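You operate a simulated robot arm through the tools that you are given. There is no shell and no other tool. Be economical: measure what you need, move in short steps, check, and stop when the job is done.

You are at the controls of a simulated robot arm. One attempt, no reset.

## Task
Take the middle brass sleeve on the top of the wooden bench and put it away on the wooden table. Put the silver plate from the wooden table on the rear granite. Put the tall brass sleeve on the top of the desk with hutch. Take the grey cover and leave it on the blue sheet. Turn the zoom knob to 2. Put two of the drilled blocks from the back of the desk with hutch on the far bench. Push the top drawer shut. Put the bin from the far granite on the front granite. Fetch the box from the far granite and set it on the top of the grey box. Put the steel cylinder from the right granite on top of the white mouse. Take the short brass sleeve and put it on the shelf. Put one of the rings from the right granite on the blue mat. Do these in any order. Set down upright: steel cylinder.

The check looks at the end state, three seconds after you hand in, the way a careful person would. Anything else that was tipped, shoved, dropped, spilled or broken makes it a failure. A push-on lid holds only when it is set on centred and level and pressed home; a screw cap is set on level and turned clockwise until tight. Flat cloth is picked up by pressing the open fingertips on it (5 to 10 N) and closing them slowly along it; thin cloth reads only 2 to 8 mm in the jaws.

## Robot
A 6-joint arm with a two-finger gripper on a trunk, on a base that drives. Base frame: it is fixed to the floor where the robot stands at the start and does not move with it; the origin is under the middle of the robot, x ahead of it, y to its left, z up; the surface under the hand at the start is at about z = 84. Units: cm, degrees, N and s.
With the tool pointing down near the work surface it reaches from about 38 to 86 cm from the robot's upright axis, wherever it stands. Its first joint turns from -166.0 to 166.0 degrees. Places, roughly: bin (16x24x13 cm) [-440, -670, 70]; blue mat [-270, -310, 70]; blue sheet [-125, -700, 75]; box [-500, -725, 75]; drilled block [75, -650, 75]; far bench [-280, -840, 80]; front granite [-150, -280, 70]; grey cover (15x17x6 cm) [30, -400, 100]; middle brass sleeve (4x4x4 cm) [80, 0, 90]; rear granite [-150, -630, 70]; ring [-525, -200, 75]; shelf (68x18 cm) [-376, 58, 84]; short brass sleeve (4x4x3 cm) [-480, -200, 70]; silver plate [75, -225, 75]; steel cylinder (3x3x6 cm) [-490, -320, 70]; tall brass sleeve (4x4x4 cm) [50, -270, 80]; top drawer [20, -800, 110]; top of the desk with hutch [40, -680, 80]; top of the grey box [-290, -270, 70]; white mouse (6x10x4 cm) [-490, -270, 70]; wooden table [50, -260, 70]; zoom knob [20, -430, 90]. Payload 2.45 kg.
The TCP is the grasp point between the finger pads, 2 cm short of the fingertips. In the tool frame z runs along the fingers and y along their closing line. The gripper opens to 14 cm. The gripper's body begins 16.8 cm behind the TCP.
Orientation is that of the tool frame in the base frame, as a unit quaternion [x, y, z, w]. With the fingers straight down and closing along the base's y, the tool's x points along the base's -x, its y along +y and its z along -z.

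## Interface
- The arm moves only by the tool jog_arm. Its argument "series" is a list of rows, each an object (a shift or turn left out is 0, a gripper value left out holds the last) with "offset": the shift along the base's x, y, z in cm, a list of three; "rotation": the turn, a rotation vector about the base's x, y, z in degrees, a list of three; "claw": the gripper command, from -1 (fully open) to 1 (shut), values between in proportion. In form: [{"offset": [tx, ty, tz], "rotation": [wx, wy, wz], "claw": claw}, ...]. A call has 1 to 10 rows; each row is the pose to reach, as a shift and turn from the pose commanded when the call began. Rows are played at 5 a second. More than 5 cm and 8.6 degrees between two rows, or a gripper value outside its range, and nothing of the call is played. Where a pose cannot be reached the arm comes as near as it can. A force on the tool above 40 N (or 10 N above the force at the start of the call, whichever is more), or a blocked arm, ends the call early, and 0.2 s more pass. The fingers move at their own pace (about 4.5 cm/s each) and stop on an object; they squeeze with about 34 N. The grip force told is the motor's: it shows also when the fingers shut on nothing. Time passes only in rows, and 0.2 s behind the last, so rows that repeat a pose let the fingers close. It gives the time, the measured TCP pose, the force on the tool (base axes), the opening and the grip force at its end, in the units of the frame above (readings bear some noise), with the torque about the TCP (base axes, N m) and any sound that the robot's microphone picked up, and new pictures: "pictures" is both (left out), scene, wrist or none.
- Cameras (640 x 400 px; columns grow to the right, rows downward): "scene" is now at [7.41, 11.57, 183.77]; the picture's right is [-0.34, -0.94, 0.00], its down [-0.79, 0.29, -0.54] and it looks along [0.51, -0.19, -0.84] (base axes); focal length 253 px, centre (320, 200). "wrist" rides on the gripper at [7.8, 1.1, -20.9] in the tool frame; the picture's right is [-0.14, 0.99, 0.00], its down [-0.92, -0.13, -0.37] and it looks along [-0.37, -0.05, 0.93] (tool axes); focal length 280 px, centre (320, 200). There is no depth. A picture from a camera that has moved, and an enlarged one, comes with that camera's place and axes in the base frame and with its lens.
- move_column(by): slides the trunk up (or, below 0, down) by that many cm; the arm and the scene camera ride with it, the base frame stays. It gives what a move gives, with no picture.
- steer(legs): drives the robot by 1 to 6 legs, each [ahead, left, turn to the left] in cm, cm and degrees, along the robot's own axes; the way and the turn of a leg run together, so that a leg with both is an arc; at most 150 cm and 180 degrees a leg. The arm and the cameras ride along, it lands a little off, and it stops where it bumps. It gives what a move gives, and a new picture of the scene camera.
- pan_tilt(pan, tilt): turns the head with the scene camera to pan (to the left, within 143 degrees either way) and tilt (down, from -29 to 69), counted from straight ahead of the robot. It gives what a move gives, and a new picture of the scene camera.
- close_up(camera, box): a new picture of the part [left, top, right, bottom] of that camera's present view, enlarged. No time passes.
- close_job(): hands the job in; it is judged then, once.

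Go step by step. Nothing tells you exact positions but the pictures and the camera data: compare them with the known pose of the tool, close in by small moves and look again before you grip or let go. The budget is 567 turns and 360 pictures, counting those below and the enlarged ones. Unless the task says otherwise, let go and move clear before handing in.

The tools are called after ">>>" as a command line: name --argument value ..., lists and objects as JSON in quotes. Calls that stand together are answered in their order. jog_arm: Moves the arm, as the interface text tells. Its arguments: {"type":"object","properties":{"series":{"type":"array","items":{"type":"object","properties":{"offset":{"type":"array","items":{"type":"number"}},"rotation":{"type":"array","items":{"type":"number"}},"claw":{"type":"number"}}}},"pictures":{"type":"string","enum":["both","scene","wrist","none"]}},"required":["series"]} The other tools are called the same way: move_column (by) slides the trunk up or down; steer (legs) drives the base; pan_tilt (pan, tilt) turns the head that bears the scene camera; close_up (camera, box) takes an enlarged picture of a part of a camera's view; close_job () hands the job in.

At the start:

```text
time: 0.0
tool_pos: [48.76, 6.93, 109.62]
orientation: [0.0, 1.0, 0.0, -0.001]
wrist_force: [0.2, 0.2, -0.9]
torque: [0.0, 0.03, -0.02]
opening: 14.02
grip_force: 0.1
trunk travel left (down, up): [-10.0, 13.0]
robot x, y, heading: [-0.32, 0.05, 0.1]
head pan, tilt: [-20.1, 57.2]
```

scene: 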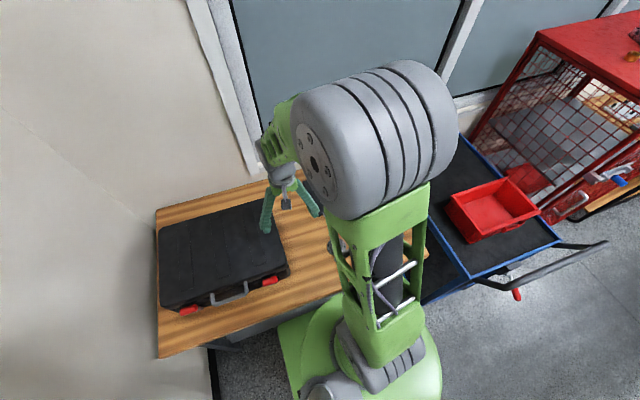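
wrist: 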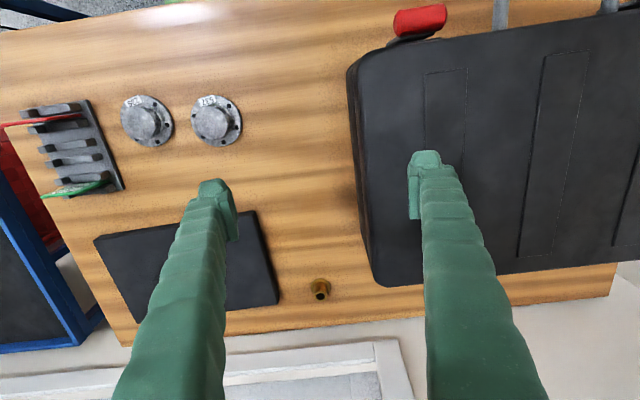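

I see the bench with a small brass sleeve between the black tile and the case, at about [76, 3]. First I enlarge the view to place it well.

>>> close_up --camera "wrist" --box '[240, 220, 400, 320]'

>>> jog_arm --series '[{"offset": [4, -1, 0], "claw": 0}, {"offset": [8, -2, 0], "claw": 0}, {"offset": [12, -3, 0], "claw": 0}, {"offset": [16, -3.7, 0], "claw": 0}, {"offset": [20, -3.7, 0], "claw": 0}]'

```text
4.00 times, centred on (320, 270) of wrist
camera zoom: at [40.95, 8.26, 130.64], right [0.14, 0.99, 0.0], down [0.92, -0.13, 0.37], along [0.37, -0.05, -0.93], focal length 1122 px, centre (320, -80)
```

zoom: 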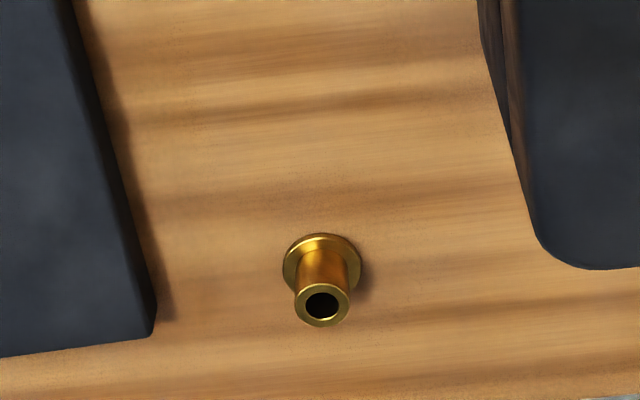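

```text
time: 1.2
tool_pos: [68.93, 3.24, 109.63]
orientation: [0.0, 1.0, 0.0, 0.0]
wrist_force: [0.1, -0.2, -0.6]
torque: [0.0, 0.03, -0.03]
opening: 7.01
grip_force: 0.1
trunk travel left (down, up): [-10.0, 13.0]
robot x, y, heading: [0.12, -0.14, -0.3]
head pan, tilt: [-20.1, 57.2]
camera scene: at [7.52, 11.58, 183.76], right [-0.34, -0.94, 0.0], down [-0.79, 0.29, -0.54], along [0.51, -0.19, -0.84], focal length 253 px, centre (320, 200)
camera wrist: at [61.09, 4.62, 130.53], right [0.14, 0.99, 0.0], down [0.92, -0.13, 0.37], along [0.36, -0.05, -0.93], focal length 280 px, centre (320, 200)
```

scene: 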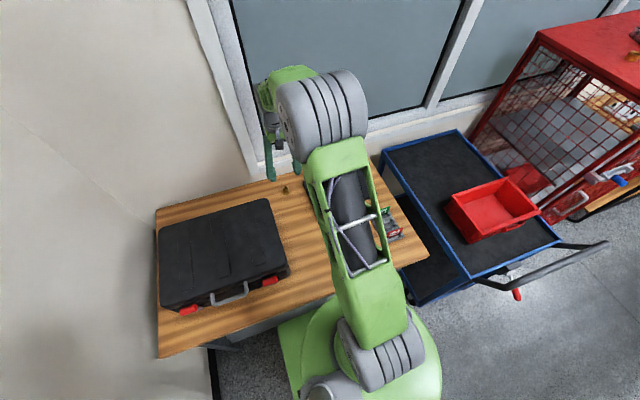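
wrist: 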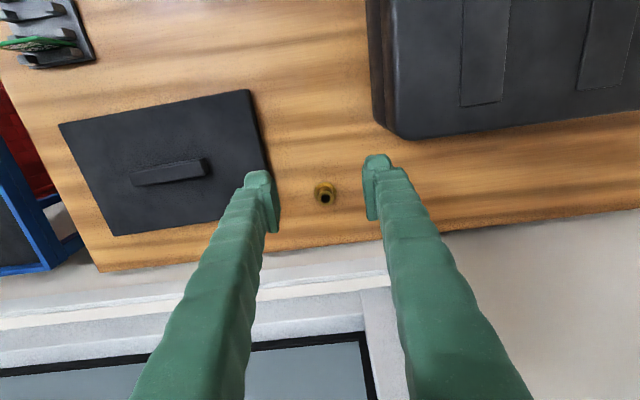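

The flanged sleeve stands at about [77.3, 3.2]. I move above it and descend part way to check.

>>> jog_arm --series '[{"offset": [4, 0, -2]}, {"offset": [8.3, 0, -4]}, {"offset": [8.3, 0, -9]}, {"offset": [8.3, 0, -13]}]'

```text
time: 2.2
tool_pos: [77.14, 3.48, 96.58]
orientation: [0.001, 1.0, 0.0, 0.0]
wrist_force: [-0.4, 0.6, 0.1]
torque: [0.01, -0.01, 0.0]
opening: 7.0
grip_force: 0.0
trunk travel left (down, up): [-10.0, 13.0]
robot x, y, heading: [0.38, -0.19, -0.0]
head pan, tilt: [-20.1, 57.2]
camera scene: at [7.49, 11.58, 183.76], right [-0.34, -0.94, 0.0], down [-0.79, 0.29, -0.54], along [0.51, -0.19, -0.84], focal length 253 px, centre (320, 200)
camera wrist: at [69.24, 4.72, 117.6], right [0.14, 0.99, 0.0], down [0.92, -0.13, 0.37], along [0.37, -0.05, -0.93], focal length 280 px, centre (320, 200)
```

scene: 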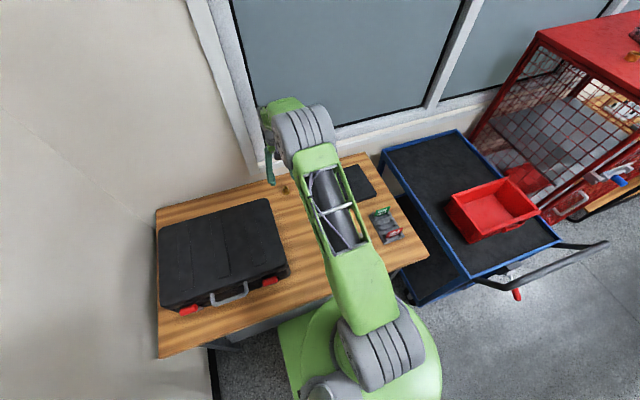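
wrist: 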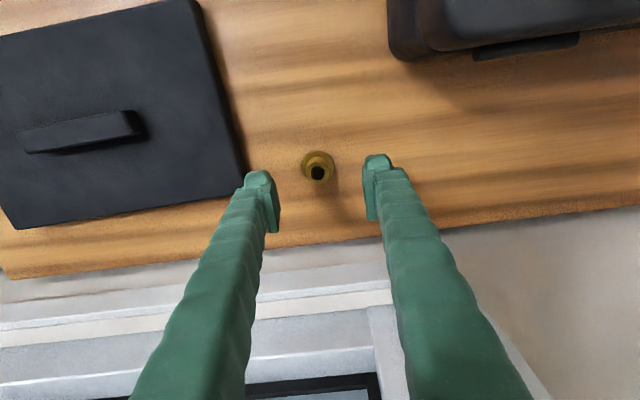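

Top of the sleeve computes to [77.8, 3.2]. I descend onto the tube and close.

>>> jog_arm --series '[{"offset": [0.6, -0.25, -4]}, {"offset": [0.6, -0.25, -8]}, {"offset": [0.6, -0.25, -9.2]}, {"offset": [0.6, -0.25, -9.2]}]' --pictures "wrist"

```text
time: 3.2
tool_pos: [77.65, 3.08, 87.46]
orientation: [0.0, 1.0, 0.0, 0.0]
wrist_force: [0.0, -0.3, 0.1]
torque: [0.01, 0.03, 0.01]
opening: 7.0
grip_force: 0.0
trunk travel left (down, up): [-10.0, 13.0]
robot x, y, heading: [-0.16, -0.18, -0.1]
head pan, tilt: [-20.1, 57.2]
camera wrist: at [69.78, 4.36, 108.34], right [0.14, 0.99, 0.0], down [0.92, -0.13, 0.37], along [0.37, -0.05, -0.93], focal length 280 px, centre (320, 200)
```

wrist: 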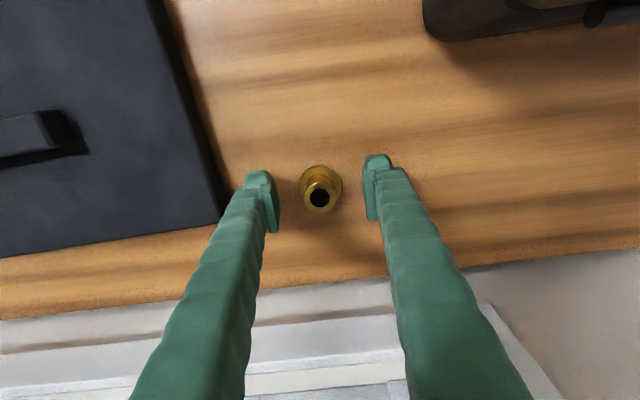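

The sleeve's top sits right at the grasp point. I close and lift a little.

>>> jog_arm --series '[{"claw": 1}, {"claw": 1}, {"claw": 1}, {"claw": 1}, {"claw": 1}]' --pictures "none"

>>> jog_arm --series '[{"offset": [0, 0, 4]}, {"offset": [0, 0, 9]}, {"offset": [0, 0, 14]}, {"offset": [0, 0, 18]}]' --pictures "wrist"

```text
time: 4.4
tool_pos: [77.64, 3.08, 87.51]
orientation: [-0.001, 1.0, 0.0, 0.0]
wrist_force: [0.6, -0.2, 0.0]
torque: [0.0, -0.02, 0.0]
opening: 2.53
grip_force: 34.5
trunk travel left (down, up): [-10.0, 13.0]
robot x, y, heading: [-0.24, -0.33, 0.2]
head pan, tilt: [-20.1, 57.2]
```

```text
time: 5.4
tool_pos: [77.68, 3.04, 105.57]
orientation: [0.0, 1.0, 0.0, 0.0]
wrist_force: [-0.6, -0.1, -1.3]
torque: [0.0, -0.02, -0.01]
opening: 2.54
grip_force: 33.9
trunk travel left (down, up): [-10.0, 13.0]
robot x, y, heading: [-0.16, 0.24, -0.0]
head pan, tilt: [-20.1, 57.2]
camera wrist: at [69.73, 4.3, 126.48], right [0.14, 0.99, 0.0], down [0.92, -0.13, 0.37], along [0.37, -0.05, -0.93], focal length 280 px, centre (320, 200)
```

wrist: 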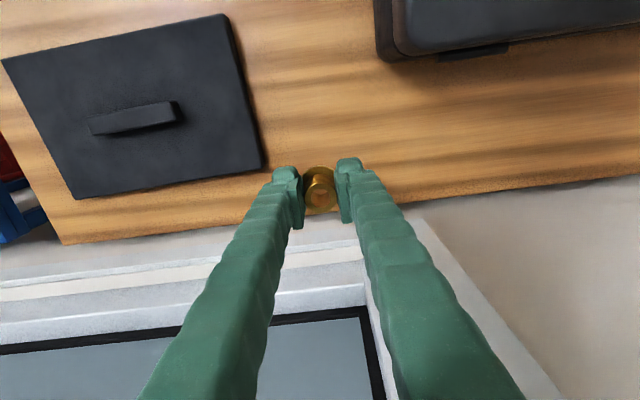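

Sleeve held. I retract the arm and look to the right, where the wooden table should be.

>>> jog_arm --series '[{"offset": [-5, 0, 2]}, {"offset": [-10, 0, 4]}, {"offset": [-15, 0, 6]}, {"offset": [-20, 0, 8]}, {"offset": [-25, 0, 10]}, {"offset": [-30, 0, 10]}, {"offset": [-34, 0, 10]}]' --pictures "none"

>>> pan_tilt --pan -80 --tilt 20

>>> pan_tilt --pan -140 --tilt 20

```text
refused: row 1 steps farther than a row can; nothing moved
```

```text
time: 6.7
tool_pos: [77.73, 3.04, 105.5]
orientation: [0.001, 1.0, 0.0, 0.0]
wrist_force: [0.6, -0.2, -1.5]
torque: [-0.03, 0.04, 0.01]
opening: 2.5
grip_force: 34.2
trunk travel left (down, up): [-10.0, 13.0]
robot x, y, heading: [0.14, -0.12, -0.1]
head pan, tilt: [-80.0, 20.0]
camera scene: at [2.5, 4.8, 189.25], right [-0.98, -0.17, 0.0], down [-0.06, 0.34, -0.94], along [0.16, -0.93, -0.34], focal length 253 px, centre (320, 200)
```

scene: 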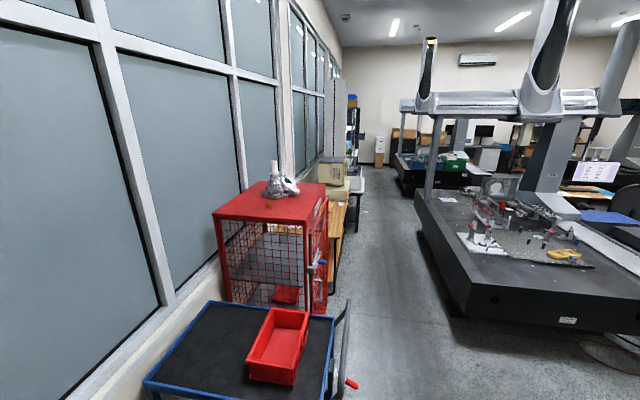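

```text
time: 8.0
tool_pos: [77.74, 3.08, 105.63]
orientation: [0.0, 1.0, 0.0, 0.0]
wrist_force: [0.0, 1.1, -2.0]
torque: [0.03, -0.01, -0.03]
opening: 2.49
grip_force: 33.9
trunk travel left (down, up): [-10.0, 13.0]
robot x, y, heading: [0.27, -0.31, -0.1]
head pan, tilt: [-140.0, 20.0]
camera scene: at [-6.26, 7.98, 189.25], right [-0.64, 0.77, 0.0], down [0.26, 0.22, -0.94], along [-0.72, -0.6, -0.34], focal length 253 px, centre (320, 200)
```

scene: 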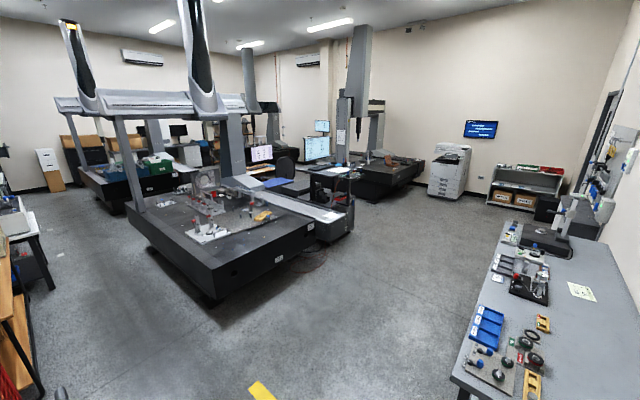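

The room is clear: an aisle runs along -y between the trolley/cage/wooden table and the granites. I retract the arm first.

>>> jog_arm --series '[{"offset": [-4.5, 0, 1.5]}, {"offset": [-9, 0, 3]}, {"offset": [-13.5, 0, 4.5]}, {"offset": [-18, 0, 6]}, {"offset": [-22.5, 0, 7.5]}, {"offset": [-27, 0, 9]}, {"offset": [-31.5, 0, 10]}, {"offset": [-35, 0, 10]}]' --pictures "none"

>>> pan_tilt --pan 0 --tilt 30

>>> steer --legs '[[-32, 0, 0], [0, 0, -90]]'

```text
time: 9.8
tool_pos: [42.74, 3.16, 115.61]
orientation: [0.0, 1.0, 0.0, 0.0]
wrist_force: [0.5, 0.2, -2.3]
torque: [0.03, -0.01, 0.0]
opening: 2.51
grip_force: 34.6
trunk travel left (down, up): [-10.0, 13.0]
robot x, y, heading: [-0.08, 0.07, -0.1]
head pan, tilt: [-140.0, 20.0]
```

```text
time: 12.0
tool_pos: [42.74, 3.14, 115.67]
orientation: [0.0, 1.0, 0.0, -0.001]
wrist_force: [-0.4, -0.3, -0.6]
torque: [0.0, -0.02, 0.02]
opening: 2.52
grip_force: 33.8
trunk travel left (down, up): [-10.0, 13.0]
robot x, y, heading: [-0.08, -0.17, -0.1]
head pan, tilt: [0.0, 30.0]
camera scene: at [9.91, 13.97, 187.64], right [0.0, -1.0, 0.0], down [-0.5, 0.0, -0.87], along [0.87, 0.0, -0.5], focal length 253 px, centre (320, 200)
```

scene: 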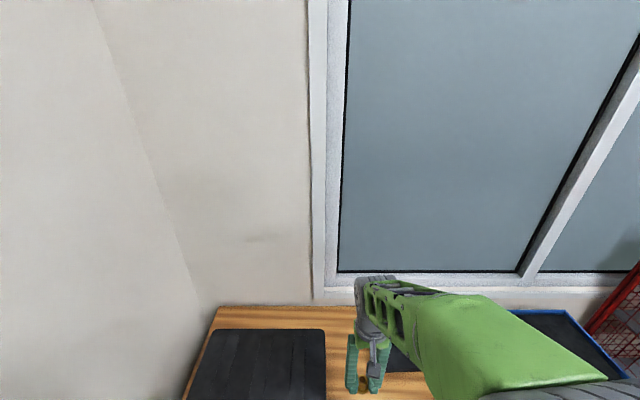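

```text
time: 18.0
tool_pos: [-29.58, -42.82, 115.6]
orientation: [0.71, 0.704, 0.0, -0.001]
wrist_force: [-0.8, 0.5, -0.9]
torque: [-0.03, -0.02, -0.01]
opening: 2.52
grip_force: 33.9
trunk travel left (down, up): [-10.0, 13.0]
robot x, y, heading: [-32.35, 0.33, -90.3]
head pan, tilt: [0.0, 30.0]
camera scene: at [-18.62, -10.22, 187.65], right [-1.0, 0.01, 0.0], down [0.0, 0.5, -0.87], along [-0.01, -0.87, -0.5], focal length 253 px, centre (320, 200)
```

scene: 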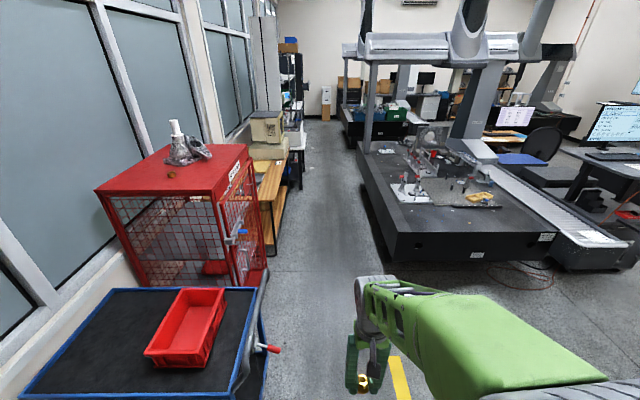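

The aisle is open along x≈-32. I drive ahead toward the wooden table and look.

>>> steer --legs '[[130, 0, 0], [50, 0, 0]]'

>>> pan_tilt --pan 70 --tilt 40

```text
time: 27.1
tool_pos: [-31.09, -222.12, 115.52]
orientation: [0.709, 0.705, 0.0, 0.001]
wrist_force: [1.1, 0.1, -1.8]
torque: [0.04, -0.02, -0.04]
opening: 2.51
grip_force: 33.6
trunk travel left (down, up): [-10.0, 13.0]
robot x, y, heading: [-34.32, -179.44, -90.4]
head pan, tilt: [0.0, 30.0]
camera scene: at [-20.12, -189.56, 187.64], right [-1.0, 0.01, 0.0], down [0.0, 0.5, -0.87], along [-0.01, -0.87, -0.5], focal length 253 px, centre (320, 200)
```

scene: 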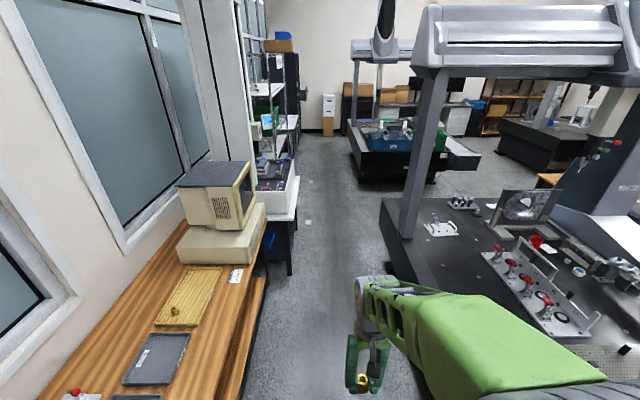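

```text
time: 28.5
tool_pos: [-31.03, -222.04, 115.61]
orientation: [0.709, 0.705, 0.0, 0.0]
wrist_force: [-0.1, -0.3, -0.8]
torque: [0.01, -0.02, 0.02]
opening: 2.51
grip_force: 34.2
trunk travel left (down, up): [-10.0, 13.0]
robot x, y, heading: [-33.67, -179.56, -89.9]
head pan, tilt: [70.0, 40.0]
camera scene: at [-12.1, -183.39, 186.11], right [-0.35, -0.94, 0.0], down [-0.6, 0.22, -0.77], along [0.72, -0.27, -0.64], focal length 253 px, centre (320, 200)
```

scene: 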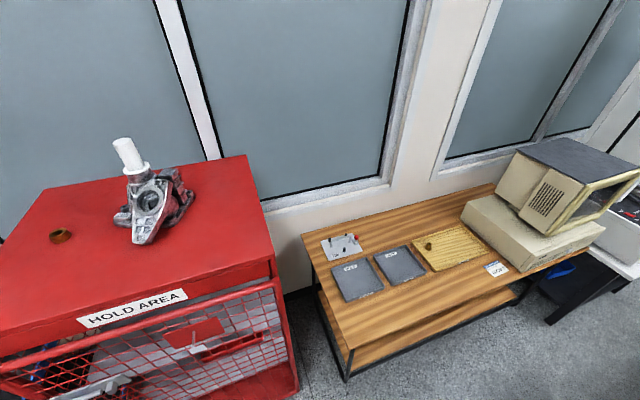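

The table holds a small silver plate with a red knob, two grey trays, and a yellow tray with a brass sleeve. I enlarge it.

>>> close_up --camera "scene" --box '[290, 200, 530, 350]'

```text
2.67 times, centred on (410, 275) of scene
camera zoom: at [-12.1, -183.39, 186.11], right [-0.35, -0.94, 0.0], down [-0.6, 0.22, -0.77], along [0.72, -0.27, -0.64], focal length 674 px, centre (80, 0)
```

zoom: 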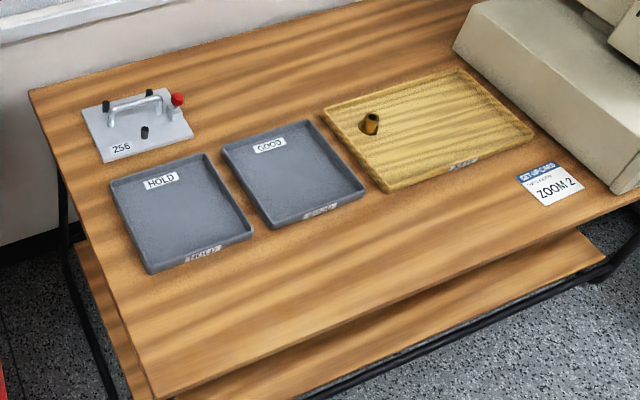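

I'll park in front of the wooden table at about (-8, -245), facing it, and set the middle sleeve on the bare wood strip at the front.

>>> steer --legs '[[66, 0, 0], [0, 0, 90], [25, 0, 0]]'

>>> pan_tilt --pan 0 --tilt 55

```text
time: 37.4
tool_pos: [33.07, -243.33, 115.6]
orientation: [0.007, 1.0, 0.0, -0.001]
wrist_force: [0.5, -0.3, -1.1]
torque: [-0.04, 0.08, -0.01]
opening: 2.53
grip_force: 34.0
trunk travel left (down, up): [-10.0, 13.0]
robot x, y, heading: [-9.97, -245.64, -0.9]
head pan, tilt: [70.0, 40.0]
camera scene: at [-5.47, -223.76, 186.1], right [0.93, -0.36, 0.0], down [-0.23, -0.6, -0.77], along [0.27, 0.72, -0.64], focal length 253 px, centre (320, 200)
```

scene: 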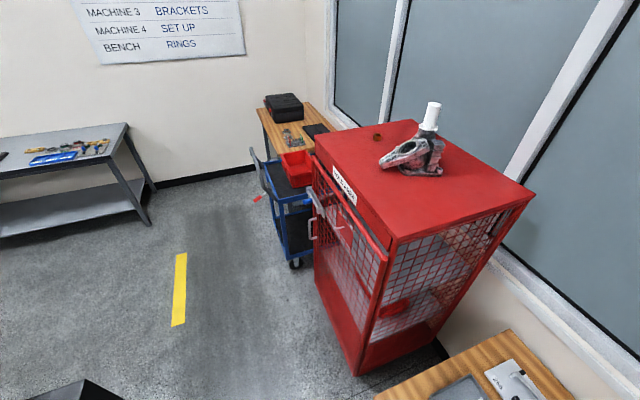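

```text
time: 38.8
tool_pos: [32.91, -243.11, 115.47]
orientation: [0.007, 1.0, -0.001, -0.001]
wrist_force: [0.2, 0.0, -1.5]
torque: [0.01, -0.02, -0.01]
opening: 2.54
grip_force: 33.8
trunk travel left (down, up): [-10.0, 13.0]
robot x, y, heading: [-9.75, -245.72, -1.0]
head pan, tilt: [0.0, 55.0]
camera scene: at [-1.41, -231.8, 184.04], right [-0.01, -1.0, 0.0], down [-0.82, 0.01, -0.57], along [0.57, -0.01, -0.82], focal length 253 px, centre (320, 200)
```

scene: 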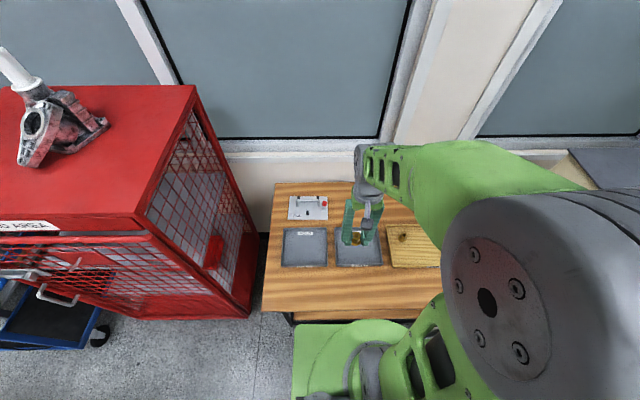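

A wall sign lists machines and contents; I'll note it. Now I shift the sleeve over the bare front strip and look through the wrist camera.

>>> jog_arm --series '[{"offset": [0, -5, 0]}, {"offset": [0, -10, 0]}, {"offset": [0, -14, 0]}, {"offset": [0, -14, -5]}, {"offset": [0, -14, -10]}, {"offset": [0, -14, -15]}, {"offset": [0, -14, -20]}]'

```text
time: 40.4
tool_pos: [33.28, -257.3, 95.45]
orientation: [0.007, 1.0, 0.0, -0.001]
wrist_force: [-0.1, -1.0, -0.7]
torque: [0.04, 0.04, -0.01]
opening: 2.53
grip_force: 33.9
trunk travel left (down, up): [-10.0, 13.0]
robot x, y, heading: [-9.67, -245.56, -0.7]
head pan, tilt: [0.0, 55.0]
camera scene: at [-1.29, -231.84, 184.03], right [-0.01, -1.0, 0.0], down [-0.82, 0.01, -0.57], along [0.57, -0.01, -0.82], focal length 253 px, centre (320, 200)
camera wrist: at [25.4, -255.89, 116.36], right [0.15, 0.99, 0.0], down [0.92, -0.14, 0.37], along [0.36, -0.06, -0.93], focal length 280 px, centre (320, 200)
```

scene: 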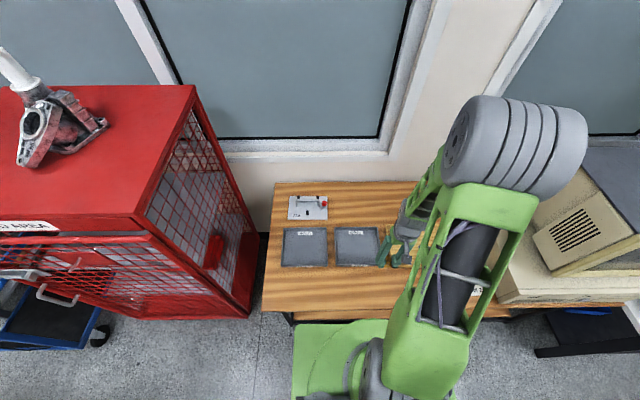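
wrist: 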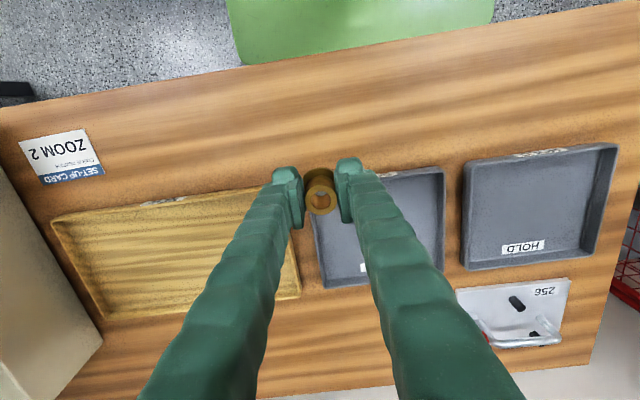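

The spot under the sleeve is clear wood. The table seems to be at z≈73–75; I lower in small steps until contact.

>>> jog_arm --series '[{"offset": [-2, 0, -4.5]}, {"offset": [-2, 0, -9]}, {"offset": [-2, 0, -13]}]' --pictures "wrist"

```text
time: 41.2
tool_pos: [31.24, -257.23, 82.48]
orientation: [0.007, 1.0, 0.0, 0.0]
wrist_force: [0.5, -0.3, -0.9]
torque: [-0.02, -0.02, -0.01]
opening: 2.51
grip_force: 34.0
trunk travel left (down, up): [-10.0, 13.0]
robot x, y, heading: [-9.67, -245.57, -0.9]
head pan, tilt: [0.0, 55.0]
camera wrist: at [23.35, -255.74, 103.39], right [0.15, 0.99, 0.0], down [0.92, -0.14, 0.37], along [0.36, -0.06, -0.93], focal length 280 px, centre (320, 200)
```

wrist: 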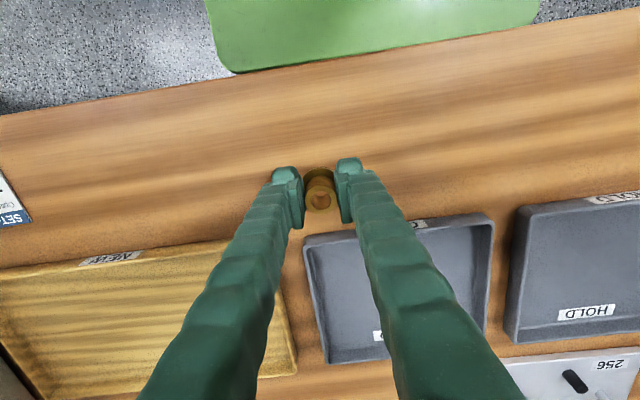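

I read the tray labels before letting go, and keep lowering gently.

>>> close_up --camera "wrist" --box '[0, 200, 320, 400]'

>>> jog_arm --series '[{"offset": [0, 0, -1.5]}, {"offset": [0, 0, -2.5]}, {"offset": [0, 0, -3.2]}, {"offset": [0, 0, -3.8]}, {"offset": [0, 0, -4.4]}, {"offset": [0, 0, -5]}, {"offset": [0, 0, -5.5]}, {"offset": [0, 0, -6]}]' --pictures "wrist"

```text
2.00 times, centred on (160, 300) of wrist
camera zoom: at [23.35, -255.74, 103.39], right [0.15, 0.99, 0.0], down [0.92, -0.14, 0.37], along [0.36, -0.06, -0.93], focal length 561 px, centre (640, 0)
```

zoom: 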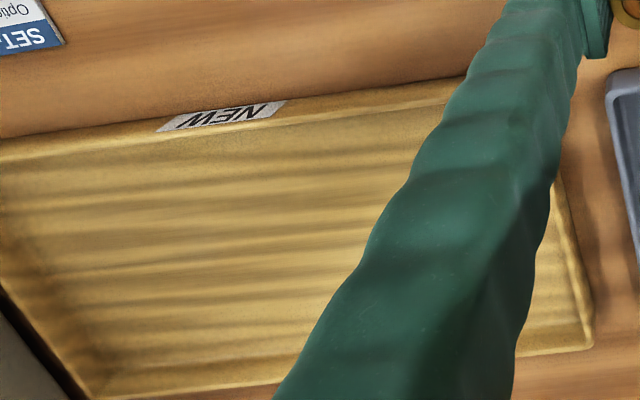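

```text
time: 43.0
tool_pos: [31.07, -257.18, 76.65]
orientation: [0.007, 1.0, 0.0, 0.0]
wrist_force: [1.0, 2.2, 22.3]
torque: [0.03, -0.08, -0.01]
opening: 2.52
grip_force: 33.8
trunk travel left (down, up): [-10.0, 13.0]
robot x, y, heading: [-9.67, -246.1, -0.8]
head pan, tilt: [0.0, 55.0]
camera wrist: at [23.18, -255.8, 97.53], right [0.15, 0.99, 0.0], down [0.92, -0.14, 0.37], along [0.37, -0.06, -0.93], focal length 280 px, centre (320, 200)
```

wrist: 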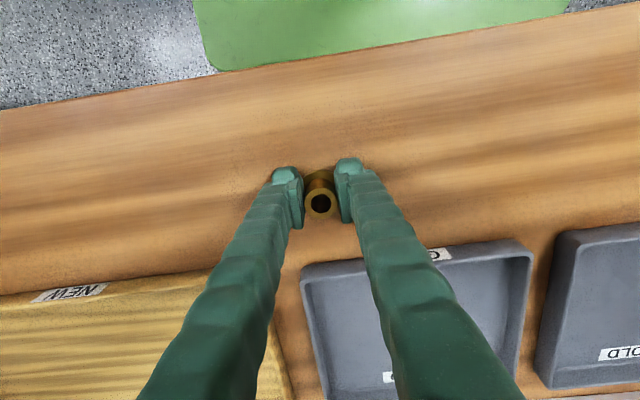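

Contact: table is at z≈73. The trays are labelled NEW, GOOD, HOLD, so "put away" may have a rule; before releasing I read the wall sign.

>>> pan_tilt --pan 85 --tilt 10

>>> close_up --camera "scene" --box '[60, 30, 300, 180]'

```text
time: 44.6
tool_pos: [31.03, -257.2, 76.68]
orientation: [0.007, 1.0, -0.001, 0.0]
wrist_force: [3.6, 1.6, 19.4]
torque: [0.01, -0.24, 0.02]
opening: 2.51
grip_force: 34.5
trunk travel left (down, up): [-10.0, 13.0]
robot x, y, heading: [-9.65, -245.63, -0.6]
head pan, tilt: [85.0, 10.0]
camera scene: at [-7.76, -222.41, 190.87], right [0.99, -0.1, 0.0], down [-0.02, -0.17, -0.98], along [0.1, 0.98, -0.17], focal length 253 px, centre (320, 200)
```

scene: 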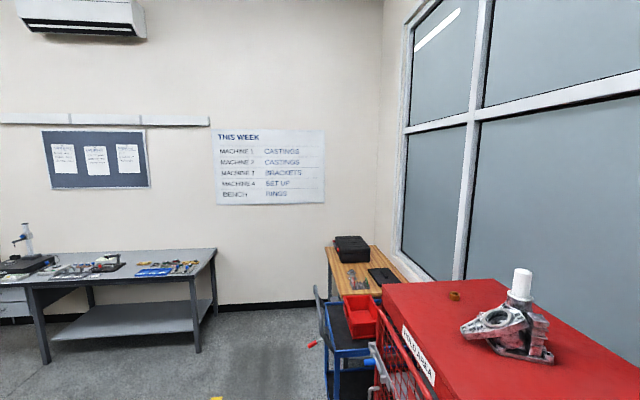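

```text
2.67 times, centred on (180, 105) of scene
camera zoom: at [-7.76, -222.41, 190.87], right [0.99, -0.1, 0.0], down [-0.02, -0.17, -0.98], along [0.1, 0.98, -0.17], focal length 674 px, centre (693, 453)
```

zoom: 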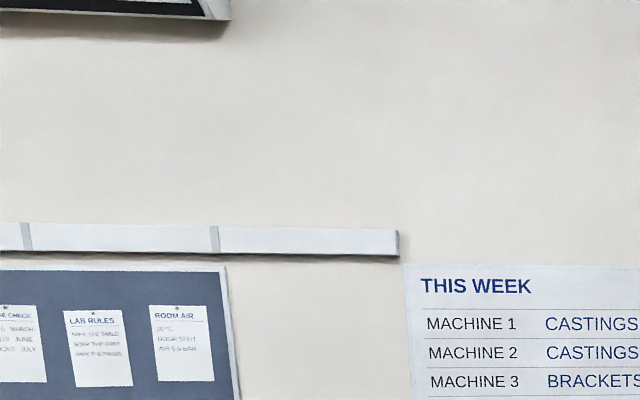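

The notices hold no rule on sleeves, so the bare wood is right. I release the sleeve and rise.

>>> jog_arm --series '[{"offset": [0, 0, 0.3], "claw": 1}, {"offset": [0, 0, 0.3], "claw": 0.4}, {"offset": [0, 0, 0.3], "claw": 0.4}, {"offset": [0, 0, 0.3], "claw": 0.4}, {"offset": [0, 0, 4]}, {"offset": [0, 0, 9]}, {"offset": [0, 0, 14]}, {"offset": [0, 0, 19]}, {"offset": [0, 0, 24]}]' --pictures "wrist"

```text
time: 46.6
tool_pos: [30.86, -257.2, 100.54]
orientation: [0.007, 1.0, 0.0, 0.0]
wrist_force: [0.1, -0.5, 0.4]
torque: [-0.01, -0.07, -0.02]
opening: 4.21
grip_force: 0.0
trunk travel left (down, up): [-10.0, 13.0]
robot x, y, heading: [-9.88, -245.73, -0.7]
head pan, tilt: [85.0, 10.0]
camera wrist: at [23.1, -255.74, 121.49], right [0.15, 0.99, 0.0], down [0.92, -0.14, 0.37], along [0.36, -0.06, -0.93], focal length 280 px, centre (320, 200)
```

wrist: 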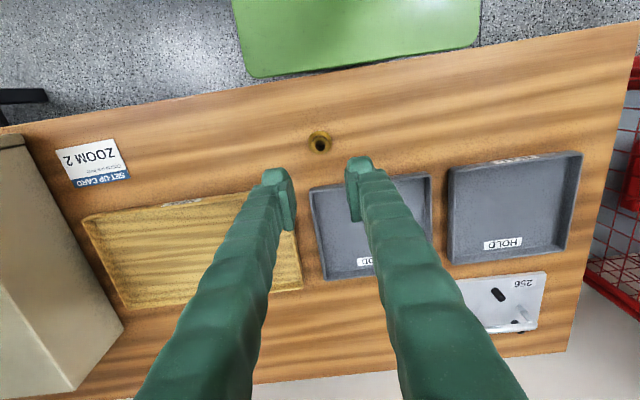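

Middle sleeve stands on the table. Next the tall sleeve in the NEW tray; I move the hand above it.

>>> jog_arm --series '[{"offset": [4, -3, 0], "claw": 0.1}, {"offset": [8, -6, 0]}, {"offset": [12, -9, 0]}, {"offset": [16, -11, 0]}, {"offset": [18, -13, 0]}]' --pictures "wrist"

```text
time: 47.8
tool_pos: [49.07, -270.19, 100.65]
orientation: [0.007, 1.0, 0.0, 0.0]
wrist_force: [-0.2, -0.5, 0.7]
torque: [0.01, 0.02, -0.02]
opening: 6.28
grip_force: 0.1
trunk travel left (down, up): [-10.0, 13.0]
robot x, y, heading: [-9.89, -245.93, -1.0]
head pan, tilt: [85.0, 10.0]
camera wrist: at [41.24, -268.79, 121.48], right [0.15, 0.99, 0.0], down [0.92, -0.14, 0.37], along [0.36, -0.06, -0.93], focal length 280 px, centre (320, 200)
```

wrist: 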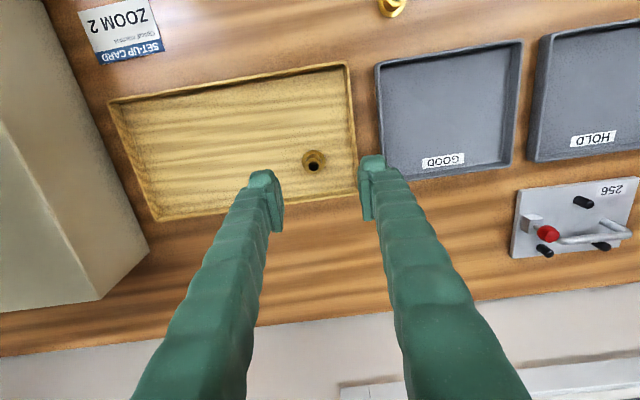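

Tall sleeve computes to [52.2, -271.8]. I go above it, then down.

>>> jog_arm --series '[{"offset": [3.1, -1.5, -4]}, {"offset": [3.1, -1.5, -9]}, {"offset": [3.1, -1.5, -14]}, {"offset": [3.1, -1.5, -17]}]' --pictures "wrist"

```text
refused: row 1 steps farther than a row can; nothing moved
```

>>> jog_arm --series '[{"offset": [3.1, -1.5, -3]}, {"offset": [3.1, -1.5, -8]}, {"offset": [3.1, -1.5, -13]}, {"offset": [3.1, -1.5, -17]}]' --pictures "wrist"

```text
time: 48.8
tool_pos: [52.19, -271.74, 83.57]
orientation: [0.007, 1.0, 0.0, -0.001]
wrist_force: [-0.6, -0.7, 0.1]
torque: [-0.02, 0.04, 0.02]
opening: 6.29
grip_force: 0.0
trunk travel left (down, up): [-10.0, 13.0]
robot x, y, heading: [-9.56, -245.44, -0.9]
head pan, tilt: [85.0, 10.0]
camera wrist: at [44.43, -270.26, 104.37], right [0.15, 0.99, 0.0], down [0.92, -0.14, 0.37], along [0.36, -0.06, -0.93], focal length 280 px, centre (320, 200)
```

wrist: 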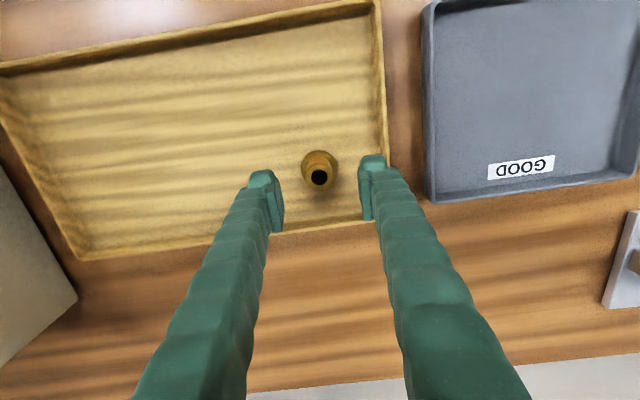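

Aligned. Down, close and lift.

>>> jog_arm --series '[{"offset": [0, 0.1, -3]}, {"offset": [0, 0.1, -5.9]}, {"offset": [0, 0.1, -5.9]}, {"offset": [0, 0.1, -5.9], "claw": 1}, {"offset": [0, 0.1, -5.9], "claw": 1}, {"offset": [0, 0.1, -5.9], "claw": 1}, {"offset": [0, 0.1, -5.9], "claw": 1}, {"offset": [0, 0.1, -5.9], "claw": 1}]' --pictures "none"

>>> jog_arm --series '[{"offset": [0, 0, 4]}, {"offset": [0, 0, 9]}, {"offset": [0, 0, 14]}, {"offset": [0, 0, 19]}, {"offset": [0, 0, 24]}, {"offset": [0, 0, 29]}, {"offset": [0, 0, 34]}, {"offset": [-4.5, 0, 36]}, {"offset": [-9, 0, 38]}, {"offset": [-13, 0, 38]}]' --pictures "wrist"

```text
time: 50.6
tool_pos: [52.15, -271.46, 77.72]
orientation: [0.006, 1.0, 0.0, -0.001]
wrist_force: [-0.2, 0.3, -0.7]
torque: [-0.03, 0.02, -0.01]
opening: 2.52
grip_force: 34.2
trunk travel left (down, up): [-10.0, 13.0]
robot x, y, heading: [-9.73, -245.59, -0.9]
head pan, tilt: [85.0, 10.0]
```

```text
time: 52.8
tool_pos: [38.93, -271.53, 115.63]
orientation: [0.007, 1.0, 0.001, 0.0]
wrist_force: [-0.1, 0.1, -0.5]
torque: [-0.01, -0.04, 0.01]
opening: 2.52
grip_force: 34.2
trunk travel left (down, up): [-10.0, 13.0]
robot x, y, heading: [-9.65, -245.84, -0.8]
head pan, tilt: [85.0, 10.0]
camera wrist: at [31.17, -270.16, 136.58], right [0.15, 0.99, 0.0], down [0.92, -0.14, 0.37], along [0.36, -0.06, -0.93], focal length 280 px, centre (320, 200)
```

wrist: 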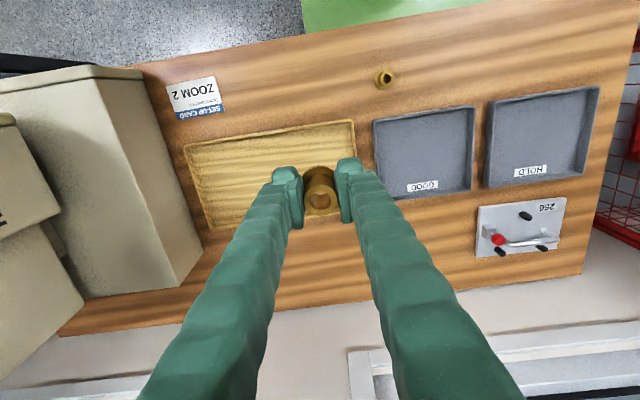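

Held. I back off into the aisle, turn and look down it.

>>> steer --legs '[[-24, 0, 0], [0, 0, -90], [100, 0, 0]]'

>>> pan_tilt --pan 20 --tilt 30

```text
time: 63.2
tool_pos: [-61.61, -394.69, 115.57]
orientation: [0.714, 0.7, 0.0, 0.0]
wrist_force: [0.5, 0.0, -1.2]
torque: [0.03, 0.0, -0.01]
opening: 2.49
grip_force: 34.1
trunk travel left (down, up): [-10.0, 13.0]
robot x, y, heading: [-35.58, -345.97, -91.1]
head pan, tilt: [85.0, 10.0]
camera scene: at [-12.42, -348.32, 190.88], right [-0.11, -0.99, 0.0], down [-0.17, 0.02, -0.98], along [0.98, -0.1, -0.17], focal length 253 px, centre (320, 200)
```

scene: 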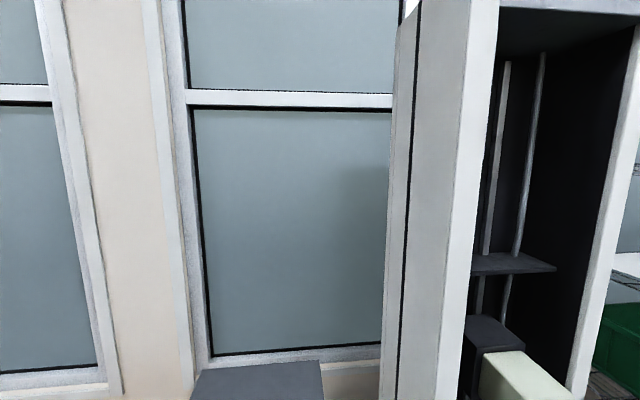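

```text
time: 64.6
tool_pos: [-61.64, -394.76, 115.63]
orientation: [0.714, 0.7, 0.0, 0.0]
wrist_force: [-0.2, -0.5, -1.0]
torque: [0.02, 0.0, 0.01]
opening: 2.52
grip_force: 34.2
trunk travel left (down, up): [-10.0, 13.0]
robot x, y, heading: [-35.48, -346.06, -91.0]
head pan, tilt: [20.0, 30.0]
camera scene: at [-18.72, -355.84, 187.65], right [-0.95, -0.32, 0.0], down [-0.16, 0.47, -0.87], along [0.28, -0.82, -0.5], focal length 253 px, centre (320, 200)
```

scene: 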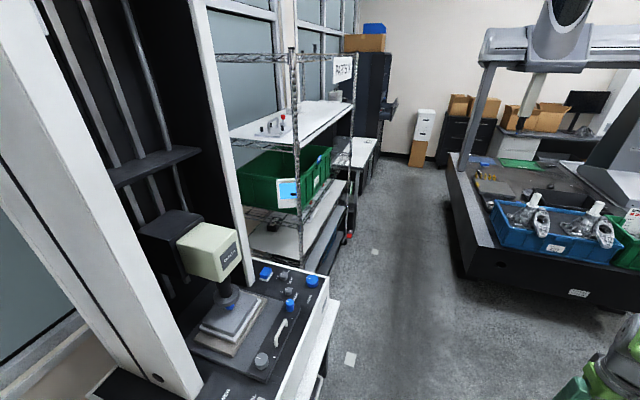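

The optical machine is at left, then a wire shelf, then the desk. I centre the arm in front of the robot, and drive further.

>>> jog_arm --series '[{"offset": [5, 0, 0]}, {"offset": [10, 0, 0]}, {"offset": [15, 0, 0]}, {"offset": [20, 2, 0]}, {"offset": [24.5, 4, 0]}]' --pictures "none"

>>> steer --legs '[[120, 0, 0], [100, 0, 0]]'

>>> pan_tilt --pan 60 --tilt 35

```text
refused: row 4 steps farther than a row can; nothing moved
```

```text
time: 75.5
tool_pos: [-66.64, -615.21, 115.68]
orientation: [0.716, 0.698, 0.001, 0.0]
wrist_force: [0.6, 0.0, -0.9]
torque: [0.02, 0.02, -0.02]
opening: 2.54
grip_force: 34.2
trunk travel left (down, up): [-10.0, 13.0]
robot x, y, heading: [-40.22, -566.82, -91.6]
head pan, tilt: [20.0, 30.0]
camera scene: at [-23.62, -576.65, 187.64], right [-0.95, -0.32, 0.0], down [-0.16, 0.47, -0.87], along [0.28, -0.82, -0.5], focal length 253 px, centre (320, 200)
```

scene: 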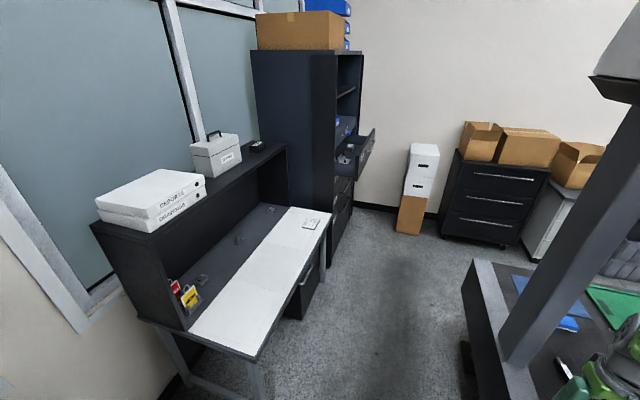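

```text
time: 76.5
tool_pos: [-66.7, -615.27, 115.72]
orientation: [0.716, 0.698, 0.0, 0.0]
wrist_force: [0.5, 0.1, -1.3]
torque: [0.0, 0.0, -0.01]
opening: 2.52
grip_force: 34.0
trunk travel left (down, up): [-10.0, 13.0]
robot x, y, heading: [-40.41, -566.72, -91.2]
head pan, tilt: [60.0, 35.0]
camera scene: at [-18.99, -572.63, 186.87], right [-0.52, -0.85, 0.0], down [-0.49, 0.3, -0.82], along [0.7, -0.43, -0.57], focal length 253 px, centre (320, 200)
```

scene: 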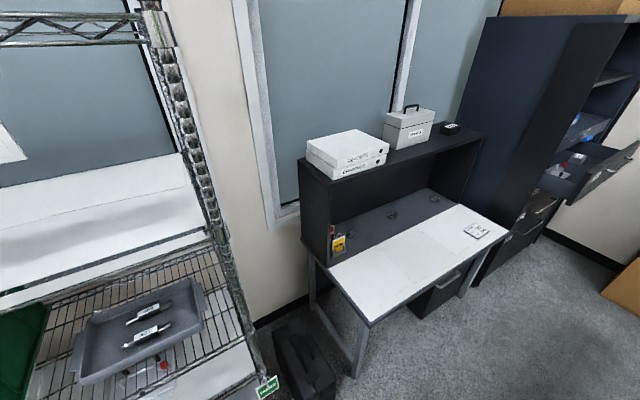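

The desk with hutch is ahead on the left, with small blocks at the back. I enlarge it.

>>> close_up --camera "scene" --box '[310, 150, 510, 275]'

>>> close_up --camera "scene" --box '[500, 90, 640, 210]'

```text
3.20 times, centred on (410, 212) of scene
camera zoom: at [-18.99, -572.63, 186.87], right [-0.52, -0.85, 0.0], down [-0.49, 0.3, -0.82], along [0.7, -0.43, -0.57], focal length 809 px, centre (32, 160)
```

zoom: 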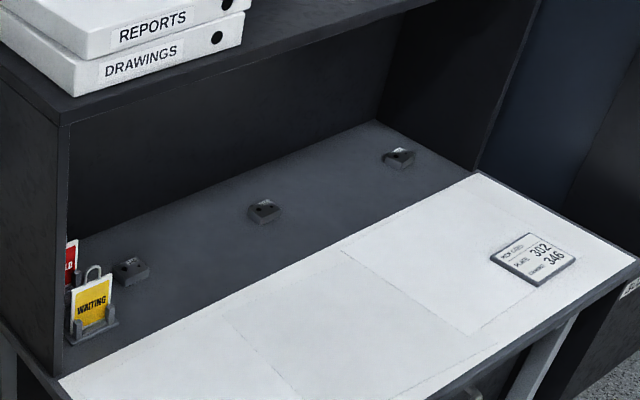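

```text
3.33 times, centred on (570, 150) of scene
camera zoom: at [-18.99, -572.63, 186.87], right [-0.52, -0.85, 0.0], down [-0.49, 0.3, -0.82], along [0.7, -0.43, -0.57], focal length 843 px, centre (-513, 367)
```

zoom: 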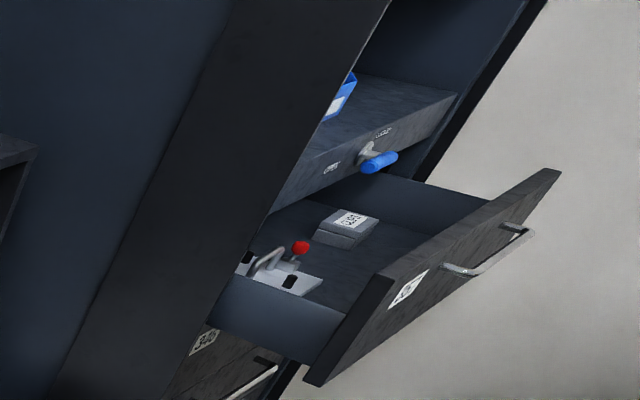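

Three drilled blocks lie in the hutch bay at x≈74; the white desktop is free for the sleeve. I centre the arm.

>>> jog_arm --series '[{"offset": [4.5, 0.5, 0]}, {"offset": [9, 1, 0]}, {"offset": [13.5, 1.5, 0]}, {"offset": [18, 2, 0]}, {"offset": [22.5, 2, 0]}, {"offset": [26, 2, 0]}]' --pictures "none"

```text
time: 77.9
tool_pos: [-40.56, -613.26, 115.66]
orientation: [0.716, 0.699, -0.001, 0.0]
wrist_force: [0.2, 0.9, -1.9]
torque: [0.02, 0.05, 0.0]
opening: 2.53
grip_force: 33.8
trunk travel left (down, up): [-10.0, 13.0]
robot x, y, heading: [-40.19, -566.38, -91.4]
head pan, tilt: [60.0, 35.0]
```

>>> steer --legs '[[115, 0, 0], [0, 0, 91], [30, 0, 0]]'

>>> pan_tilt --pan 0 --tilt 50

```text
time: 89.3
tool_pos: [34.16, -679.89, 115.68]
orientation: [-0.007, 1.0, 0.0, -0.001]
wrist_force: [0.6, -0.3, -1.6]
torque: [0.04, 0.04, 0.04]
opening: 2.55
grip_force: 34.3
trunk travel left (down, up): [-10.0, 13.0]
robot x, y, heading: [-12.45, -681.38, 0.9]
head pan, tilt: [60.0, 35.0]
camera scene: at [-7.36, -659.63, 186.86], right [0.87, -0.49, 0.0], down [-0.28, -0.5, -0.82], along [0.4, 0.71, -0.57], focal length 253 px, centre (320, 200)
```

scene: 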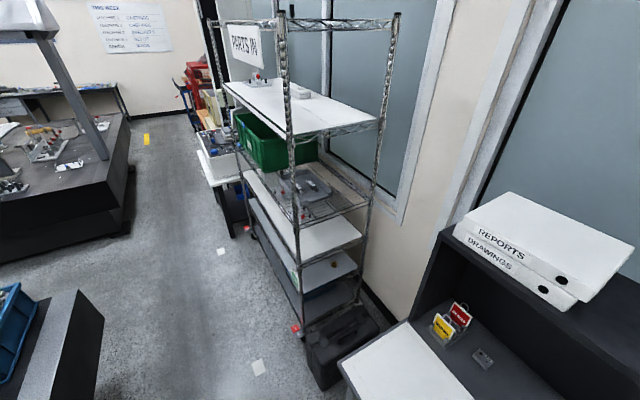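

```text
time: 90.6
tool_pos: [34.18, -679.9, 115.74]
orientation: [-0.006, 1.0, 0.0, 0.0]
wrist_force: [-0.5, 1.0, -1.7]
torque: [-0.01, 0.03, 0.03]
opening: 2.56
grip_force: 33.7
trunk travel left (down, up): [-10.0, 13.0]
robot x, y, heading: [-12.67, -680.93, 0.8]
head pan, tilt: [0.0, 50.0]
camera scene: at [-4.08, -667.21, 184.69], right [0.01, -1.0, 0.0], down [-0.77, -0.01, -0.64], along [0.64, 0.01, -0.77], focal length 253 px, centre (320, 200)
```

scene: 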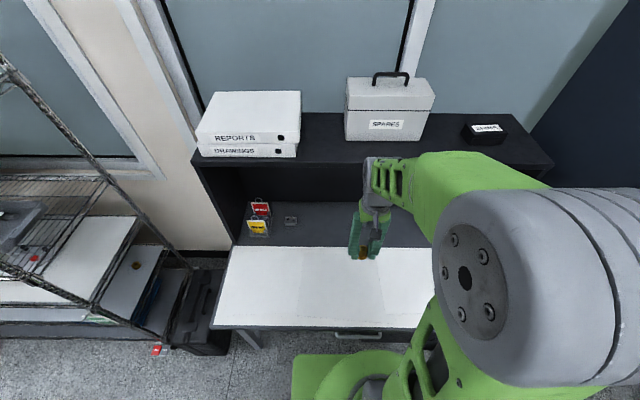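

Above the white desktop. I lower the sleeve in stages.

>>> jog_arm --series '[{"offset": [2, 0, -4.5]}, {"offset": [4, 0, -9]}, {"offset": [4, 0, -14]}, {"offset": [4, 0, -19]}, {"offset": [4, 0, -24]}, {"offset": [4, 0, -27]}]' --pictures "both"

```text
time: 92.0
tool_pos: [38.27, -679.96, 88.77]
orientation: [-0.007, 1.0, 0.001, 0.001]
wrist_force: [-0.1, 0.3, -2.0]
torque: [0.0, 0.03, 0.01]
opening: 2.53
grip_force: 33.6
trunk travel left (down, up): [-10.0, 13.0]
robot x, y, heading: [-12.55, -681.29, 0.8]
head pan, tilt: [0.0, 50.0]
camera scene: at [-4.03, -667.21, 184.69], right [0.01, -1.0, 0.0], down [-0.77, -0.01, -0.64], along [0.64, 0.01, -0.77], focal length 253 px, centre (320, 200)
camera wrist: at [30.3, -678.74, 109.64], right [0.12, 0.99, 0.0], down [0.92, -0.12, 0.37], along [0.37, -0.05, -0.93], focal length 280 px, centre (320, 200)
```

scene: 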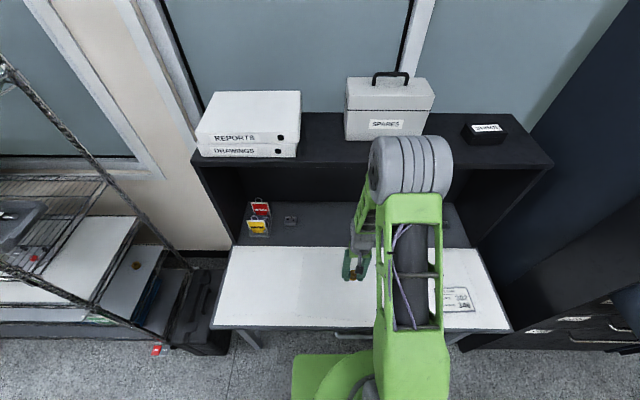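
wrist: 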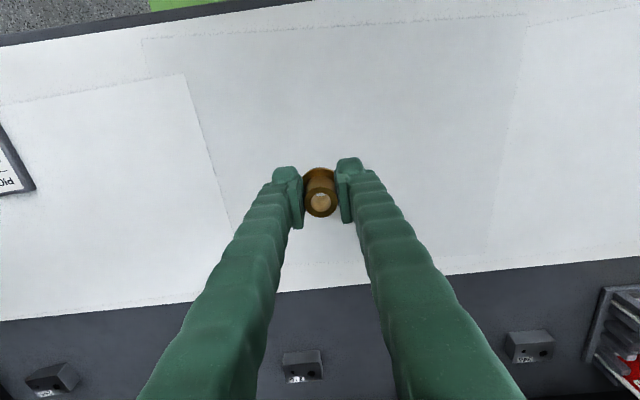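

Clear landing spot. Lower to contact.

>>> jog_arm --series '[{"offset": [0, 0, -4]}, {"offset": [0, 0, -5.5]}, {"offset": [0, 0, -6.5]}, {"offset": [0, 0, -7.2]}, {"offset": [0, 0, -7.9]}, {"offset": [0, 0, -8.6]}, {"offset": [0, 0, -9.3]}, {"offset": [0, 0, -10]}, {"offset": [0, 0, -10.7]}]' --pictures "wrist"

```text
time: 94.0
tool_pos: [38.12, -679.94, 78.53]
orientation: [-0.007, 1.0, 0.0, 0.0]
wrist_force: [-4.3, -0.2, 19.2]
torque: [0.0, -0.09, -0.02]
opening: 2.55
grip_force: 34.0
trunk travel left (down, up): [-10.0, 13.0]
robot x, y, heading: [-12.18, -681.51, 0.8]
head pan, tilt: [0.0, 50.0]
stopped in row 9: the force on the tool passed its limit at 59 N (the readings are from after the stop); the commanded pose is now the measured one
camera wrist: at [30.18, -678.69, 99.3], right [0.12, 0.99, 0.0], down [0.92, -0.12, 0.37], along [0.37, -0.05, -0.93], focal length 280 px, centre (320, 200)
```

wrist: 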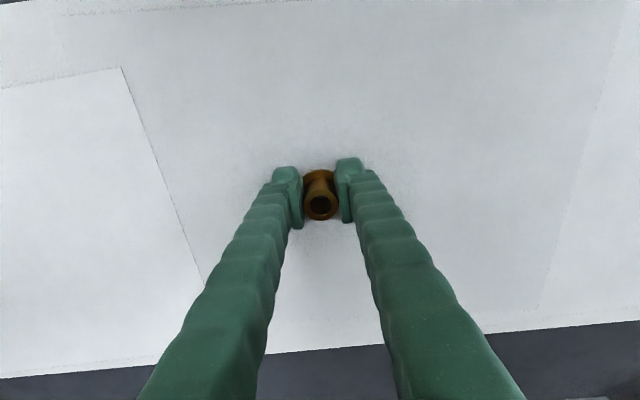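

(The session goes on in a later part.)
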